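You operate a simulated robot arm through the tools that you are given. There is no shell and no other tool. Be economical: measure what you need, move in short steps, check, and stop when the job is done.

You run a simulated robot arm. Do the job below in one go: nothing can be reset, and whatever is moved stays where it is left.

## Task
Take the orange sack clip and put it in the grey bucket.

It is judged by the outcome, as a careful person would: the job done as asked, and still so three seconds after it is handed in. It fails if anything else is knocked over, pushed out of place, dropped, spilled or broken.

## Robot
A 6-joint arm with a two-finger parallel gripper, fixed in place. Base frame: the origin is at the foot of the arm, x ahead of it, y to its left, z up; the work surface is at about z = 0. Units: m, rad, N and s.
With the tool pointing down near the work surface it reaches from about 0.14 to 0.58 m from the base axis. Its first joint turns from -1.152 to 1.152 rad. Payload 2.1 kg.
The TCP is the grasp point between the finger pads, 0.03 m short of the fingertips. In the tool frame z runs along the fingers and y along their closing line. The gripper opens to 0.094 m. The fingers are 0.028 m wide and 0.01 m thick; the gripper's body (0.05 by 0.096 m) begins 0.055 m behind the TCP.
Orientation is that of the tool frame in the base frame, as a unit quaternion [x, y, z, w]. With the fingers straight down and closing along the base's y, the tool's x points along the base's -x, its y along +y and its z along -z.

## Interface
- The arm moves only by the tool arm_command. Its argument "targets" is one flat list of numbers, 7 for each row, row after row: the shift along the base's x, y, z in m, then the turn, a rotation vector about the base's x, y, z in rad, then the closure, from 0 (fully open) to 1 (shut). In form: [x, y, z, rx, ry, rz, jaw, x, y, z, rx, ry, rz, jaw, ...]. A call has 1 to 12 rows; each row shifts and turns the commanded pose from where the row before left it. Rows are played at 5 a second. More than 0.05 m and 0.15 rad between two rows, or a gripper value outside its range, and nothing of the call is played. Where a pose cannot be reached the arm comes as near as it can. A force on the tool above 40 N (or 10 N above the force at the start of the call, whichever is more), or a blocked arm, ends the call early, and 0.2 s more pass. The fingers move at their own pace (about 0.072 m/s each) and stop on an object; they squeeze with about 35 N. The grip force told is the motor's: it shows also when the fingers shut on nothing. Time passes only in rows, and 0.2 s behind the last, so rows that do not move let the fingers close. The reply holds the time, the measured pose of the TCP, the force on the tool along the base axes, the opening and the grip force, in the units named above and with some noise.
- Cameras (640 x 400 px; columns grow to the right, rows downward): "scene" is fixed at [0.0452, -0.3575, 0.5063]; the picture's right is [0.88, -0.48, 0.00], its down [-0.16, -0.29, -0.94] and it looks along [0.45, 0.83, -0.33] (base axes); focal length 243 px, centre (320, 200). "wrist" rides on the gripper at [-0.037, 0, -0.058] in the tool frame; the picture's right is [0.00, -1.00, 0.00], its down [0.97, 0.00, -0.24] and it looks along [0.24, 0.00, 0.97] (tool axes); focal length 218 px, centre (320, 200). There is no depth. A picture from a camera that has moved, and an enlarged one, comes with that camera's place and axes in the base frame and with its lens.
- grab_frame(camera): a new picture of that camera. The clock stands still meanwhile.
- inspect(camera, box): a new picture of the part [left, top, right, bottom] of that camera's present view, enlarged. The clock stands still meanwhile.
- job_done(): hands the job in; it is judged then, once.

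Work in short steps. Places have to be worked out from the pictures, the camera data and where the tool is seen: move nearer, look again, correct. Check each grasp and each placing, and mend what went wrong. You have 90 turns and 38 pictures in all, those below and enlarged ones among them. Open the gripper and draw the arm clear of the work before you hand the job in, unless the task says otherwise; then end with one line.

The tools are called as name(argument=value, ...) on one line, values as JSON. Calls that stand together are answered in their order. arm_command: Moves the arm, as the interface text tells. Its arguments: {"type":"object","properties":{"targets":{"type":"array","items":{"type":"number"}}},"required":["targets"]} The other tools are called the same way: grab_frame (camera) takes a picture; inspect (camera, box) takes an enlarged picture of a part of a camera's view; job_done () hands the job in.

At the start:

```text
time: 0.0
tool_pos: [0.3039, 0.1043, 0.4421]
tcp_rot: [0.0, 1.0, 0.0, 0.0]
force: [0.0, 0.3, 0.1]
width: 0.0939
grip_force: 0.0
```

scene: 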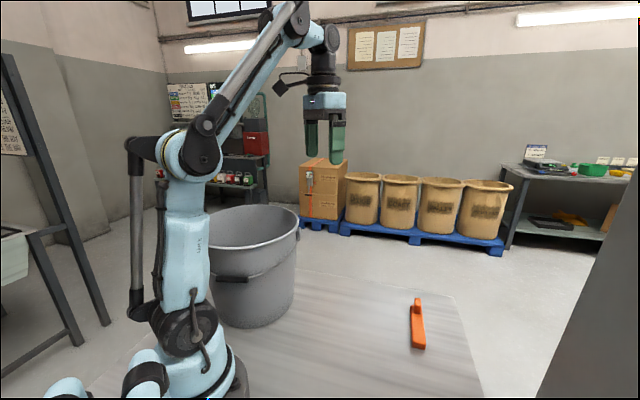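
wrist: 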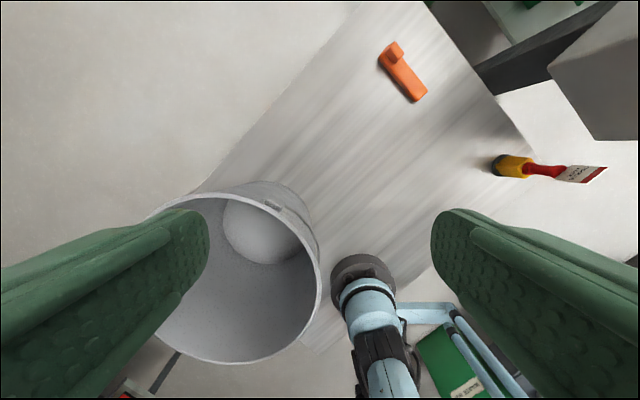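

The clip shows in both views: I judge it at about (0.48, -0.065), lying about 36° from x. The bucket centre is near (0.16, 0.23) with its rim at about z 0.2. I move above the clip, turning the jaws across it, and look again.

arm_command(targets=[0.022, -0.021, -0.025, 0, 0, 0.078, 0, 0.022, -0.021, -0.025, 0, 0, 0.078, 0, 0.022, -0.021, -0.025, 0, 0, 0.078, 0, 0.022, -0.021, -0.025, 0, 0, 0.078, 0, 0.022, -0.021, -0.025, 0, 0, 0.078, 0, 0.022, -0.021, -0.025, 0, 0, 0.078, 0, 0.022, -0.021, -0.025, 0, 0, 0.078, 0, 0.022, -0.021, -0.025, 0, 0, 0.078, 0, 0, 0, 0, 0, 0, 0, 0])

grab_frame(camera="wrist")

inspect(camera="scene", box=[360, 270, 480, 370])

```text
time: 2.0
tool_pos: [0.4832, -0.0672, 0.2409]
tcp_rot: [-0.307, 0.952, -0.001, 0.0]
force: [0.2, 0.1, 0.3]
width: 0.0944
grip_force: 0.1
```

```text
35 pictures are left
camera wrist: at [0.5124, -0.0436, 0.2989], right [0.59, -0.81, 0.0], down [-0.79, -0.57, 0.24], along [-0.19, -0.14, -0.97], focal length 218 px, centre (320, 200)
```

wrist: 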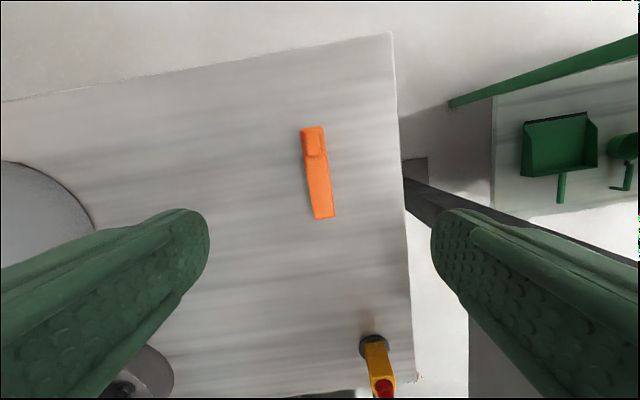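

```text
4.00 times, centred on (420, 320) of scene
camera zoom: at [0.0452, -0.3575, 0.5063], right [0.88, -0.48, 0.0], down [-0.16, -0.29, -0.94], along [0.45, 0.83, -0.33], focal length 973 px, centre (-80, -280)
```

zoom: 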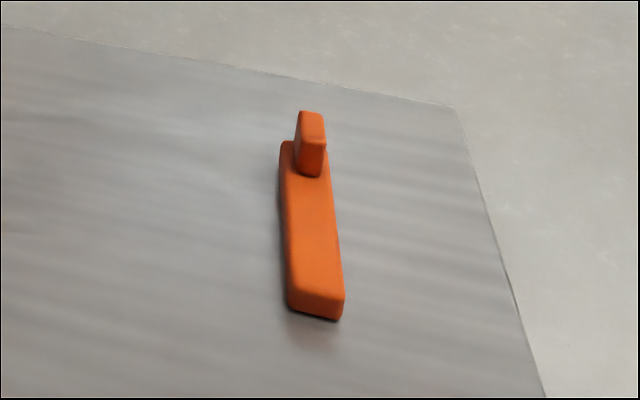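

The clip's bar is centred near (0.481, -0.064), its axis at about 43° with a small upright tab at the far end. I add 0.12 rad of turn, come down partway and check.

arm_command(targets=[-0.002, 0.003, -0.04, 0, 0, 0.06, 0, 0, 0, -0.04, 0, 0, 0.06, 0, 0, 0, -0.04, 0, 0, 0, 0, 0, 0, -0.035, 0, 0, 0, 0, 0, 0, 0, 0, 0, 0, 0])

grab_frame(camera="wrist")

inspect(camera="scene", box=[340, 230, 500, 370])

```text
time: 3.2
tool_pos: [0.4783, -0.0608, 0.085]
tcp_rot: [-0.364, 0.931, 0.0, 0.0]
force: [0.9, -0.7, -0.4]
width: 0.0939
grip_force: 0.1
```

```text
33 pictures are left
camera wrist: at [0.5067, -0.0356, 0.1434], right [0.68, -0.74, 0.0], down [-0.71, -0.66, 0.24], along [-0.18, -0.16, -0.97], focal length 218 px, centre (320, 200)
```

wrist: 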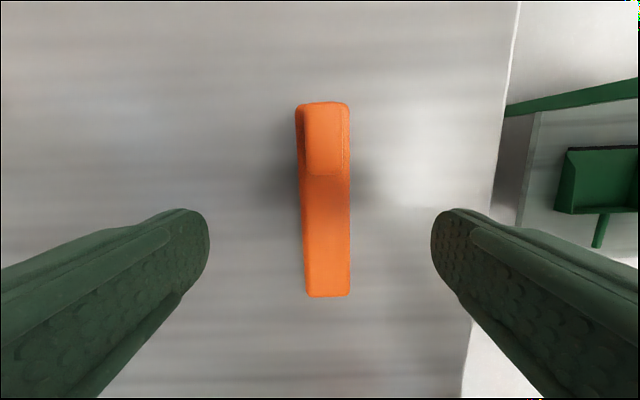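

```text
2.86 times, centred on (420, 300) of scene
camera zoom: at [0.0452, -0.3575, 0.5063], right [0.88, -0.48, 0.0], down [-0.16, -0.29, -0.94], along [0.45, 0.83, -0.33], focal length 695 px, centre (34, -86)
```

zoom: 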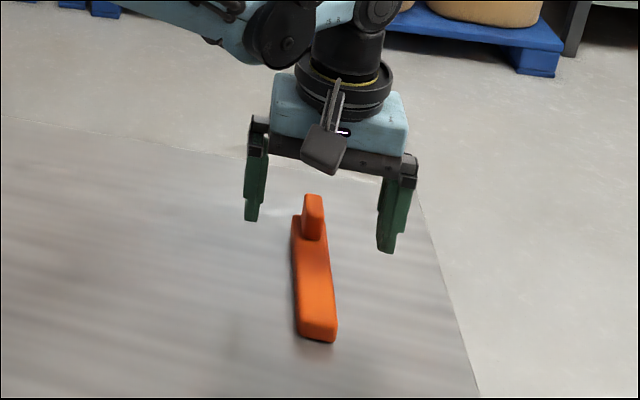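

The jaws are square to the bar and its middle is under the TCP, about 3 mm to the right. I correct that, lower to z ≈ 0.035 and close.

arm_command(targets=[0.002, -0.0025, -0.025, 0, 0, 0, 0, 0, 0, -0.025, 0, 0, 0, 0, 0, 0, 0, 0, 0, 0, 0, 0, 0, 0, 0, 0, 0, 1, 0, 0, 0, 0, 0, 0, 1, 0, 0, 0, 0, 0, 0, 1, 0, 0, 0, 0, 0, 0, 1])

grab_frame(camera="wrist")

```text
time: 4.8
tool_pos: [0.4802, -0.064, 0.0365]
tcp_rot: [-0.363, 0.932, -0.001, 0.0]
force: [0.0, 1.0, 0.3]
width: 0.0289
grip_force: 34.3
```

```text
31 pictures are left
camera wrist: at [0.5078, -0.0382, 0.095], right [0.68, -0.74, 0.0], down [-0.71, -0.66, 0.24], along [-0.18, -0.16, -0.97], focal length 218 px, centre (320, 200)
```

wrist: 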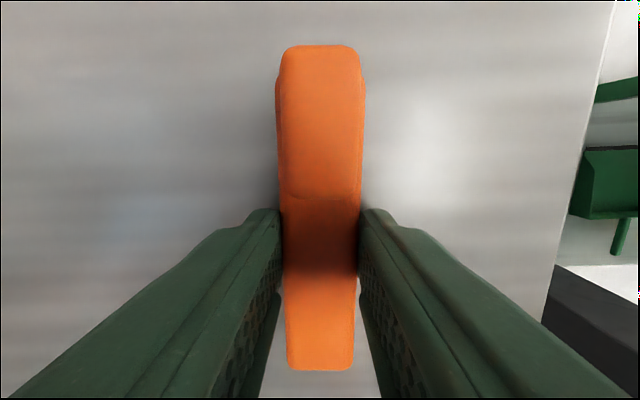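

The opening stopped at 0.029 m with 34 N, so the clip is held. I lift straight up and check both views.

arm_command(targets=[0, 0, 0.02, 0, 0, 0, 1, 0, 0, 0.04, 0, 0, 0, 1, 0, 0, 0.045, 0, 0, 0, 1, 0, 0, 0.045, 0, 0, 0, 1, 0, 0, 0.045, 0, 0, 0, 1, 0, 0, 0.045, 0, 0, 0, 1, 0, 0, 0.045, 0, 0, 0, 1, 0, 0, 0.04, 0, 0, 0, 1, 0, 0, 0.03, 0, 0, 0, 1, 0, 0, 0, 0, 0, 0, 1])

grab_frame(camera="wrist")

grab_frame(camera="scene")

```text
time: 7.0
tool_pos: [0.4646, -0.0618, 0.3495]
tcp_rot: [-0.364, 0.932, 0.0, 0.0]
force: [0.1, -0.1, 0.6]
width: 0.0001
grip_force: 33.2
out of reach, approached as far as the arm can: row 8, 9
```

```text
30 pictures are left
camera wrist: at [0.4942, -0.0361, 0.4073], right [0.68, -0.74, 0.0], down [-0.71, -0.66, 0.24], along [-0.18, -0.16, -0.97], focal length 218 px, centre (320, 200)
```

wrist: 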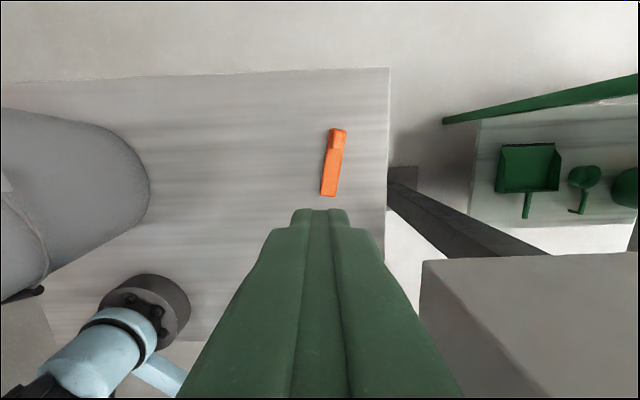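

```text
29 pictures are left
```

scene: 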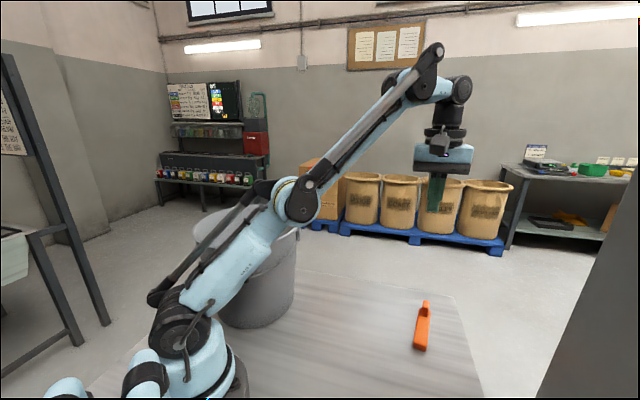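

The opening is 0.000 and the clip is back on the table, so it slipped out. It is upright, barely shifted, near (0.482, -0.072) and turned about 7° less. I reopen, go back down and look again before a deeper grasp.

arm_command(targets=[0, 0, 0, 0, 0, -0.06, 0, 0.006, -0.004, -0.04, 0, 0, -0.06, 0, 0.006, -0.003, -0.045, 0, 0, 0, 0, 0.005, -0.003, -0.045, 0, 0, 0, 0, 0, 0, -0.045, 0, 0, 0, 0, 0, 0, -0.045, 0, 0, 0, 0, 0, 0, -0.03, 0, 0, 0, 0, 0, 0, 0, 0, 0, 0, 0])

grab_frame(camera="wrist")

inspect(camera="scene", box=[360, 270, 480, 370])

```text
time: 8.8
tool_pos: [0.4813, -0.0718, 0.0976]
tcp_rot: [-0.307, 0.952, 0.0, 0.0]
force: [0.2, 0.0, 0.0]
width: 0.094
grip_force: 0.1
```

```text
28 pictures are left
camera wrist: at [0.5112, -0.05, 0.1547], right [0.58, -0.81, 0.0], down [-0.79, -0.57, 0.24], along [-0.19, -0.14, -0.97], focal length 218 px, centre (320, 200)
```

wrist: 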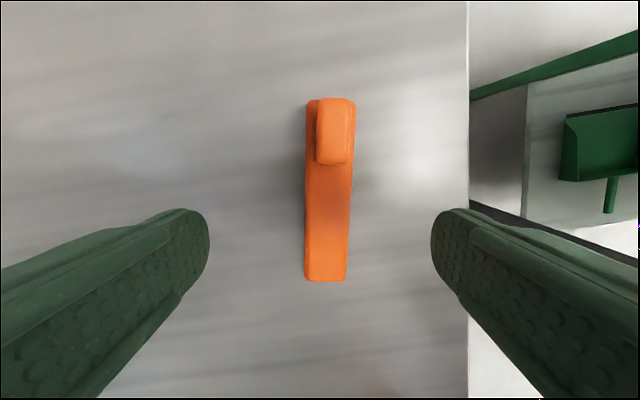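

```text
4.00 times, centred on (420, 320) of scene
camera zoom: at [0.0452, -0.3575, 0.5063], right [0.88, -0.48, 0.0], down [-0.16, -0.29, -0.94], along [0.45, 0.83, -0.33], focal length 973 px, centre (-80, -280)
```

zoom: 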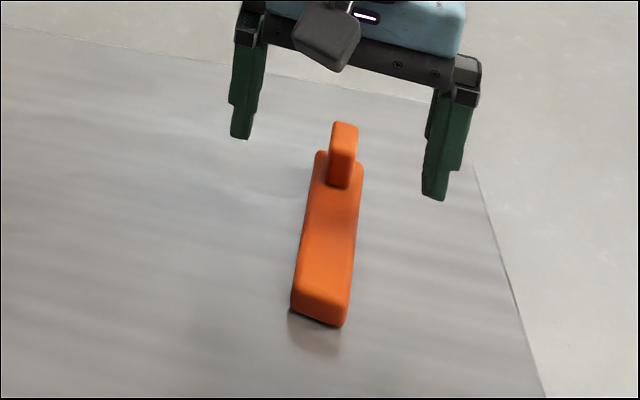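

The clip is 4–5 mm to the right of the TCP and turned about 0.03 rad less. I correct that, grasp lower (fingertips about 1.5 mm above the table) and lift slowly just 3 cm to watch for slip.

arm_command(targets=[0.005, -0.002, -0.03, 0, 0, -0.03, 0, 0, 0, -0.025, 0, 0, 0, 0, 0, 0, -0.011, 0, 0, 0, 0, 0, 0, 0, 0, 0, 0, 0, 0, 0, 0, 0, 0, 0, 1, 0, 0, 0, 0, 0, 0, 1, 0, 0, 0, 0, 0, 0, 1, 0, 0, 0, 0, 0, 0, 1, 0, 0, 0, 0, 0, 0, 1, 0, 0, 0, 0, 0, 0, 1])

```text
time: 11.0
tool_pos: [0.4881, -0.072, 0.031]
tcp_rot: [-0.293, 0.956, 0.0, 0.0]
force: [-0.1, -0.7, 0.6]
width: 0.0289
grip_force: 34.9
```

The fingers now hold the bar at z = 0.031 with a 0.029 m opening. I lift slowly by 3 cm and check.

arm_command(targets=[0, 0, 0.005, 0, 0, 0, 1, 0, 0, 0.005, 0, 0, 0, 1, 0, 0, 0.01, 0, 0, 0, 1, 0, 0, 0.01, 0, 0, 0, 1, 0, 0, 0, 0, 0, 0, 1])

grab_frame(camera="wrist")

inspect(camera="scene", box=[360, 250, 480, 350])

```text
time: 12.2
tool_pos: [0.4875, -0.0727, 0.062]
tcp_rot: [-0.293, 0.956, -0.001, 0.0]
force: [0.0, -0.5, 0.5]
width: 0.0287
grip_force: 35.2
```

```text
26 pictures are left
camera wrist: at [0.519, -0.0516, 0.1198], right [0.56, -0.83, 0.0], down [-0.8, -0.54, 0.24], along [-0.2, -0.13, -0.97], focal length 218 px, centre (320, 200)
```

wrist: 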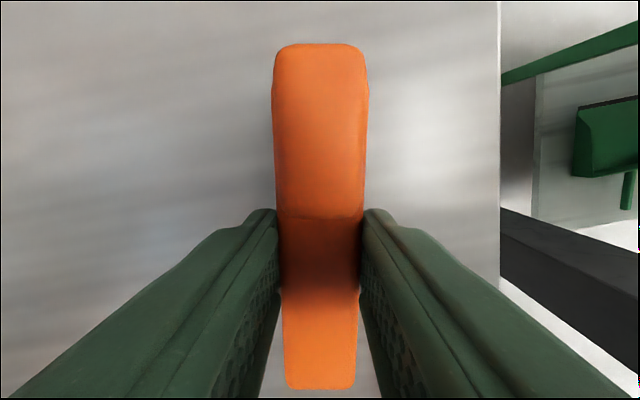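

```text
4.00 times, centred on (420, 300) of scene
camera zoom: at [0.0452, -0.3575, 0.5063], right [0.88, -0.48, 0.0], down [-0.16, -0.29, -0.94], along [0.45, 0.83, -0.33], focal length 973 px, centre (-80, -200)
```

zoom: 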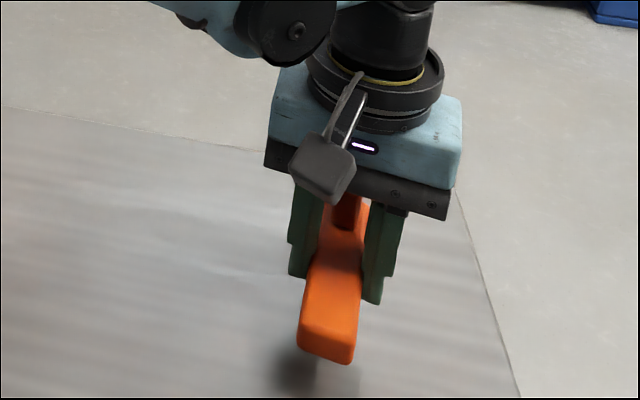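

The clip is held clear of the table and level. I continue gently, rising and drawing in toward the base, watching the opening.

arm_command(targets=[-0.005, 0.003, 0.015, 0, 0, 0, 1, -0.008, 0.005, 0.02, 0, 0, 0, 1, -0.01, 0.007, 0.02, 0, 0, 0, 1, -0.01, 0.007, 0.02, 0, 0, 0, 1, -0.01, 0.007, 0.02, 0, 0, 0, 1, -0.01, 0.007, 0.02, 0, 0, 0, 1, 0, 0, 0, 0, 0, 0, 1])

grab_frame(camera="wrist")

```text
time: 13.8
tool_pos: [0.4347, -0.0368, 0.1779]
tcp_rot: [-0.293, 0.956, 0.0, 0.0]
force: [0.0, -1.1, 0.0]
width: 0.029
grip_force: 34.9
```

```text
24 pictures are left
camera wrist: at [0.4659, -0.0152, 0.2364], right [0.56, -0.83, 0.0], down [-0.8, -0.54, 0.24], along [-0.2, -0.13, -0.97], focal length 218 px, centre (320, 200)
```

wrist: 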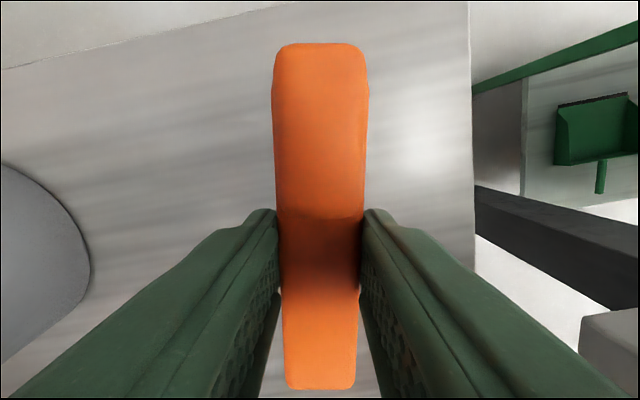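

The clip has not moved in the jaws. I keep the same gentle pace up to z ≈ 0.37.

arm_command(targets=[-0.008, 0.006, 0.018, 0, 0, 0, 1, -0.01, 0.008, 0.02, 0, 0, 0, 1, -0.01, 0.008, 0.02, 0, 0, 0, 1, -0.01, 0.008, 0.02, 0, 0, 0, 1, -0.01, 0.008, 0.02, 0, 0, 0, 1, -0.01, 0.008, 0.02, 0, 0, 0, 1, -0.01, 0.008, 0.02, 0, 0, 0, 1, -0.01, 0.008, 0.02, 0, 0, 0, 1, -0.01, 0.008, 0.02, 0, 0, 0, 1, -0.008, 0.006, 0.012, 0, 0, 0, 1, 0, 0, 0, 0, 0, 0, 1])

grab_frame(camera="wrist")

grab_frame(camera="scene")

```text
time: 16.2
tool_pos: [0.3384, 0.0372, 0.3674]
tcp_rot: [-0.292, 0.956, 0.0, 0.0]
force: [0.6, 0.0, -0.5]
width: 0.0289
grip_force: 35.0
```

```text
23 pictures are left
camera wrist: at [0.3696, 0.0598, 0.4254], right [0.56, -0.83, 0.0], down [-0.8, -0.54, 0.24], along [-0.2, -0.13, -0.97], focal length 218 px, centre (320, 200)
```

wrist: 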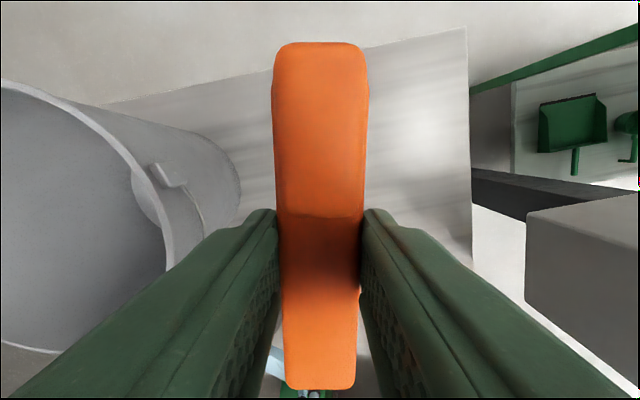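

```text
22 pictures are left
```

scene: 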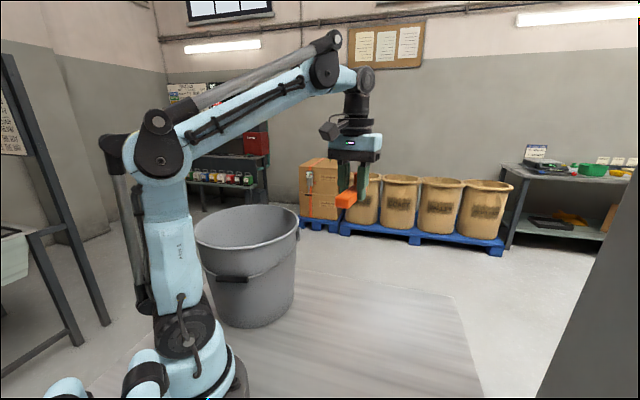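

The clip is still firmly held. Combining both cameras puts the bucket rim centre near (0.147, 0.225), at z ≈ 0.20 with a radius of about 0.13 m. I move over it at the present height.

arm_command(targets=[-0.01, 0.01, 0, 0, 0, 0, 1, -0.02, 0.02, 0, 0, 0, 0, 1, -0.02, 0.02, 0, 0, 0, 0, 1, -0.02, 0.02, 0, 0, 0, 0, 1, -0.02, 0.02, 0, 0, 0, 0, 1, -0.02, 0.02, 0, 0, 0, 0, 1, -0.02, 0.02, 0, 0, 0, 0, 1, -0.02, 0.02, 0, 0, 0, 0, 1, -0.02, 0.02, 0, 0, 0, 0, 1, -0.01, 0.01, 0, 0, 0, 0, 1, 0, 0, 0, 0, 0, 0, 1])

grab_frame(camera="wrist")

grab_frame(camera="scene")

```text
time: 18.6
tool_pos: [0.1584, 0.2196, 0.369]
tcp_rot: [-0.292, 0.956, 0.0, 0.0]
force: [0.3, 0.0, -0.1]
width: 0.0289
grip_force: 35.1
```

```text
21 pictures are left
camera wrist: at [0.189, 0.2407, 0.4265], right [0.56, -0.83, 0.0], down [-0.8, -0.54, 0.24], along [-0.2, -0.13, -0.97], focal length 218 px, centre (320, 200)
```

wrist: 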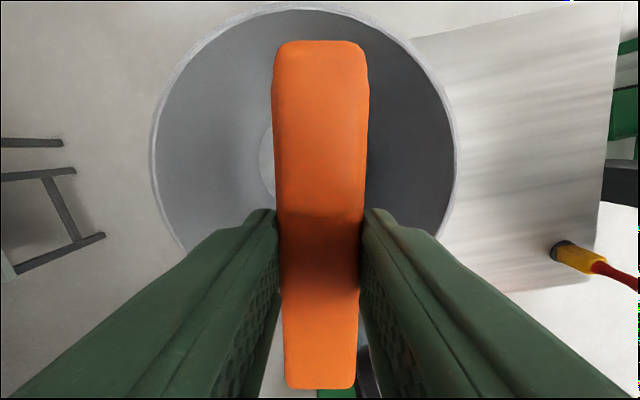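

```text
20 pictures are left
```

scene: 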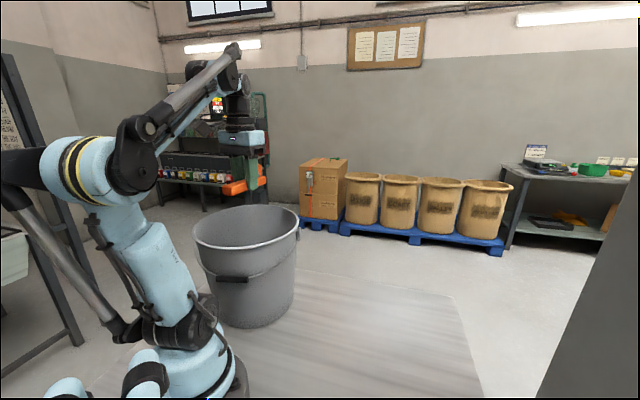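

From here the rim looks centred near (0.17, 0.25), with its top at about z 0.22. I shift over it, then lower to z ≈ 0.26 and check.

arm_command(targets=[0.006, 0.014, 0, 0, 0, 0, 1, 0.006, 0.014, 0, 0, 0, 0, 1, 0, 0, -0.02, 0, 0, 0, 1, 0, 0, -0.03, 0, 0, 0, 1, 0, 0, -0.03, 0, 0, 0, 1, 0, 0, -0.025, 0, 0, 0, 1, 0, 0, 0, 0, 0, 0, 1])

grab_frame(camera="wrist")

grab_frame(camera="scene")

```text
time: 20.2
tool_pos: [0.1738, 0.2461, 0.2629]
tcp_rot: [-0.293, 0.956, -0.001, 0.0]
force: [0.1, -0.2, -0.9]
width: 0.029
grip_force: 35.3
```

```text
19 pictures are left
camera wrist: at [0.2035, 0.267, 0.3209], right [0.56, -0.83, 0.0], down [-0.8, -0.54, 0.24], along [-0.2, -0.13, -0.97], focal length 218 px, centre (320, 200)
```

wrist: 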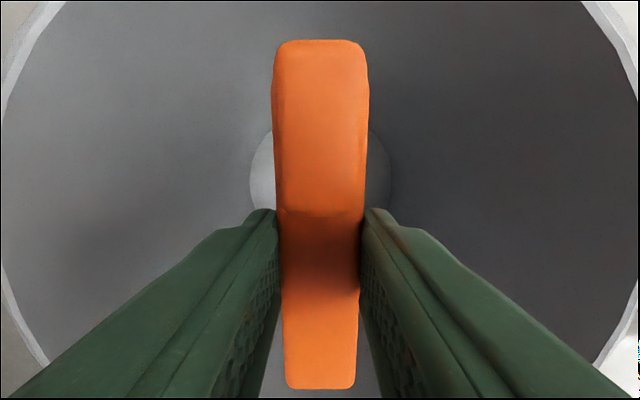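

```text
18 pictures are left
```

scene: 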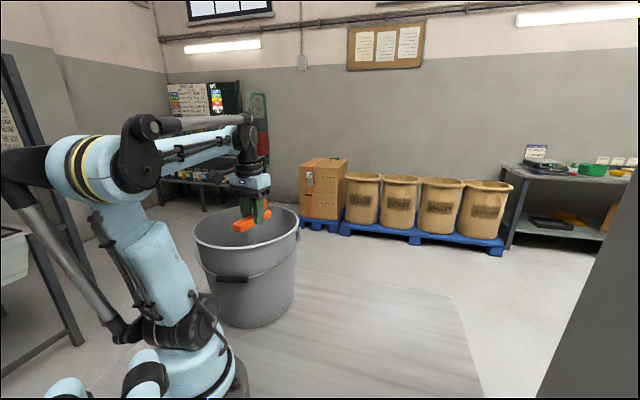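

The clip is well inside the rim outline and centred. I lower another 0.1 m into the bucket, with the rim clear all round.

arm_command(targets=[0.003, 0.002, -0.025, 0, 0, 0, 1, 0, 0, -0.025, 0, 0, 0, 1, 0, 0, -0.025, 0, 0, 0, 1, 0, 0, -0.025, 0, 0, 0, 1, 0, 0, 0, 0, 0, 0, 1])

grab_frame(camera="scene")

grab_frame(camera="wrist")

```text
time: 21.4
tool_pos: [0.1737, 0.251, 0.1616]
tcp_rot: [-0.293, 0.956, 0.002, 0.0]
force: [0.2, 0.3, -0.2]
width: 0.0287
grip_force: 35.1
```

```text
17 pictures are left
```

scene: 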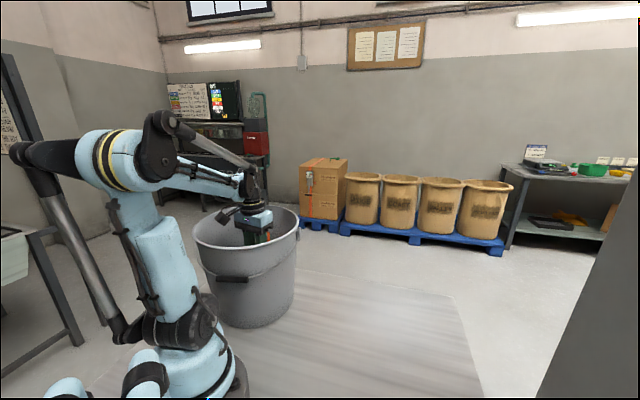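

```text
16 pictures are left
camera wrist: at [0.2045, 0.2722, 0.2196], right [0.56, -0.83, 0.0], down [-0.8, -0.54, 0.24], along [-0.2, -0.13, -0.97], focal length 218 px, centre (320, 200)
```

wrist: 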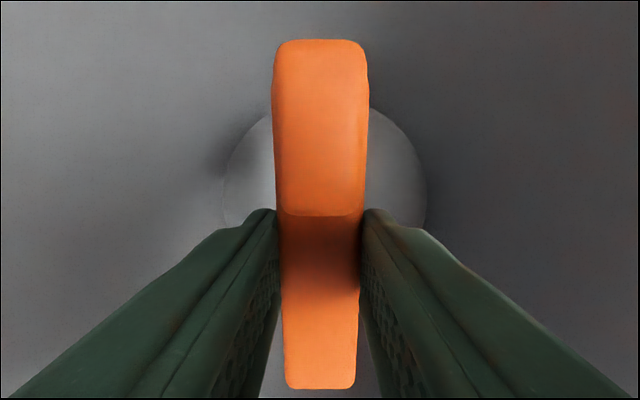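

The gripper is inside the bucket with no contact force, and the forearm is just above the rim, so I go no lower. I release the clip here and then check.

arm_command(targets=[0, 0, 0, 0, 0, 0, 0.5, 0, 0, 0, 0, 0, 0, 0.3, 0, 0, 0, 0, 0, 0, 0.3, 0, 0, 0, 0, 0, 0, 0.3])

grab_frame(camera="wrist")

```text
time: 22.4
tool_pos: [0.1723, 0.2514, 0.1624]
tcp_rot: [-0.292, 0.956, 0.0, 0.0]
force: [-0.3, 0.1, -0.2]
width: 0.0659
grip_force: 0.1
```

```text
15 pictures are left
camera wrist: at [0.2045, 0.2721, 0.2199], right [0.56, -0.83, 0.0], down [-0.8, -0.54, 0.24], along [-0.2, -0.13, -0.97], focal length 218 px, centre (320, 200)
```

wrist: 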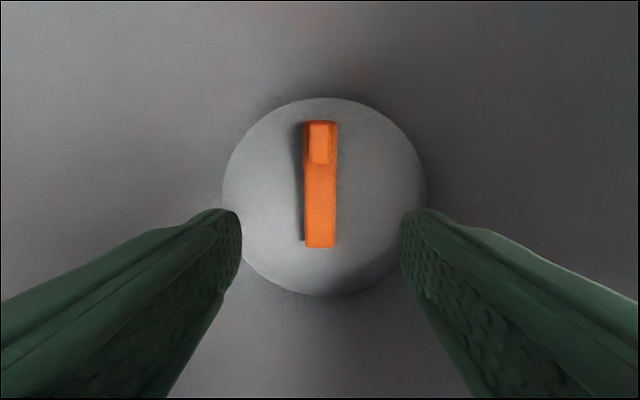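

The clip lies flat on the bucket floor. I rise straight up out of the bucket, then draw the arm away toward the front.

arm_command(targets=[0, 0, 0.03, 0, 0, 0, 0.3, 0, 0, 0.04, 0, 0, 0, 0.3, 0, 0, 0.04, 0, 0, 0, 0.3, 0, 0, 0.04, 0, 0, 0, 0.3, 0, 0, 0.04, 0, 0, 0, 0, 0, 0, 0.03, 0, 0, 0, 0, 0.03, -0.03, 0, 0, 0, 0, 0, 0.03, -0.03, 0, 0, 0, 0, 0, 0.03, -0.03, 0, 0, 0, 0, 0, 0.03, -0.03, 0, 0, 0, 0, 0, 0.02, -0.02, 0, 0, 0, 0, 0, 0, 0, 0, 0, 0, 0, 0])

grab_frame(camera="scene")

grab_frame(camera="wrist")

```text
time: 25.0
tool_pos: [0.3136, 0.1092, 0.383]
tcp_rot: [-0.294, 0.956, 0.0, 0.0]
force: [0.3, -0.1, -0.5]
width: 0.0942
grip_force: 0.0
```

```text
14 pictures are left
```

scene: 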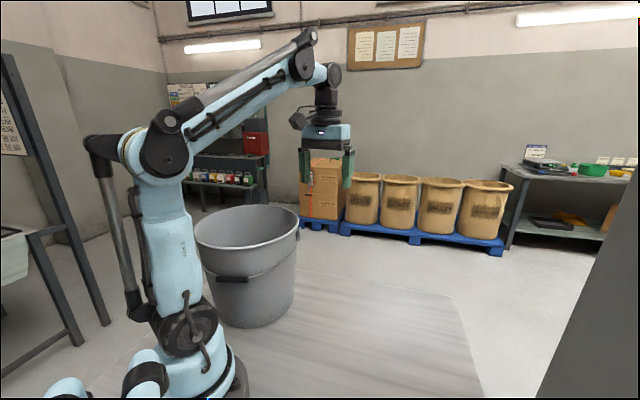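

```text
13 pictures are left
camera wrist: at [0.3443, 0.1308, 0.4403], right [0.56, -0.83, 0.0], down [-0.8, -0.54, 0.24], along [-0.2, -0.13, -0.97], focal length 218 px, centre (320, 200)
```

wrist: 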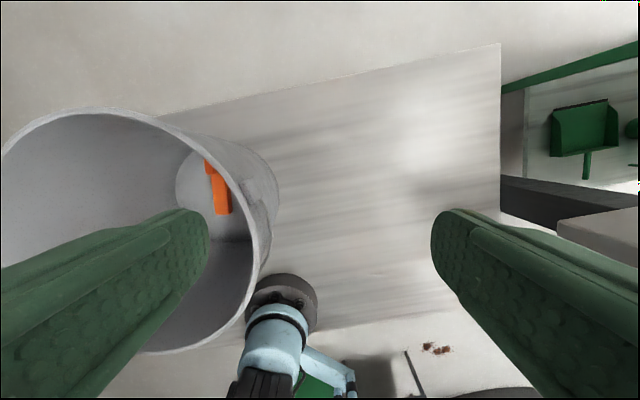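

The clip is in the bucket, the bucket stands where it was, and the arm is clear with the gripper open. I hand the job in.

job_done()

```text
The job is handed in.
```

The orange sack clip is lying flat on the floor of the grey bucket. It slipped out of the first grasp and fell back onto the table, but the second, lower grasp held. I saw nothing else moved, and the arm is clear with the gripper open.
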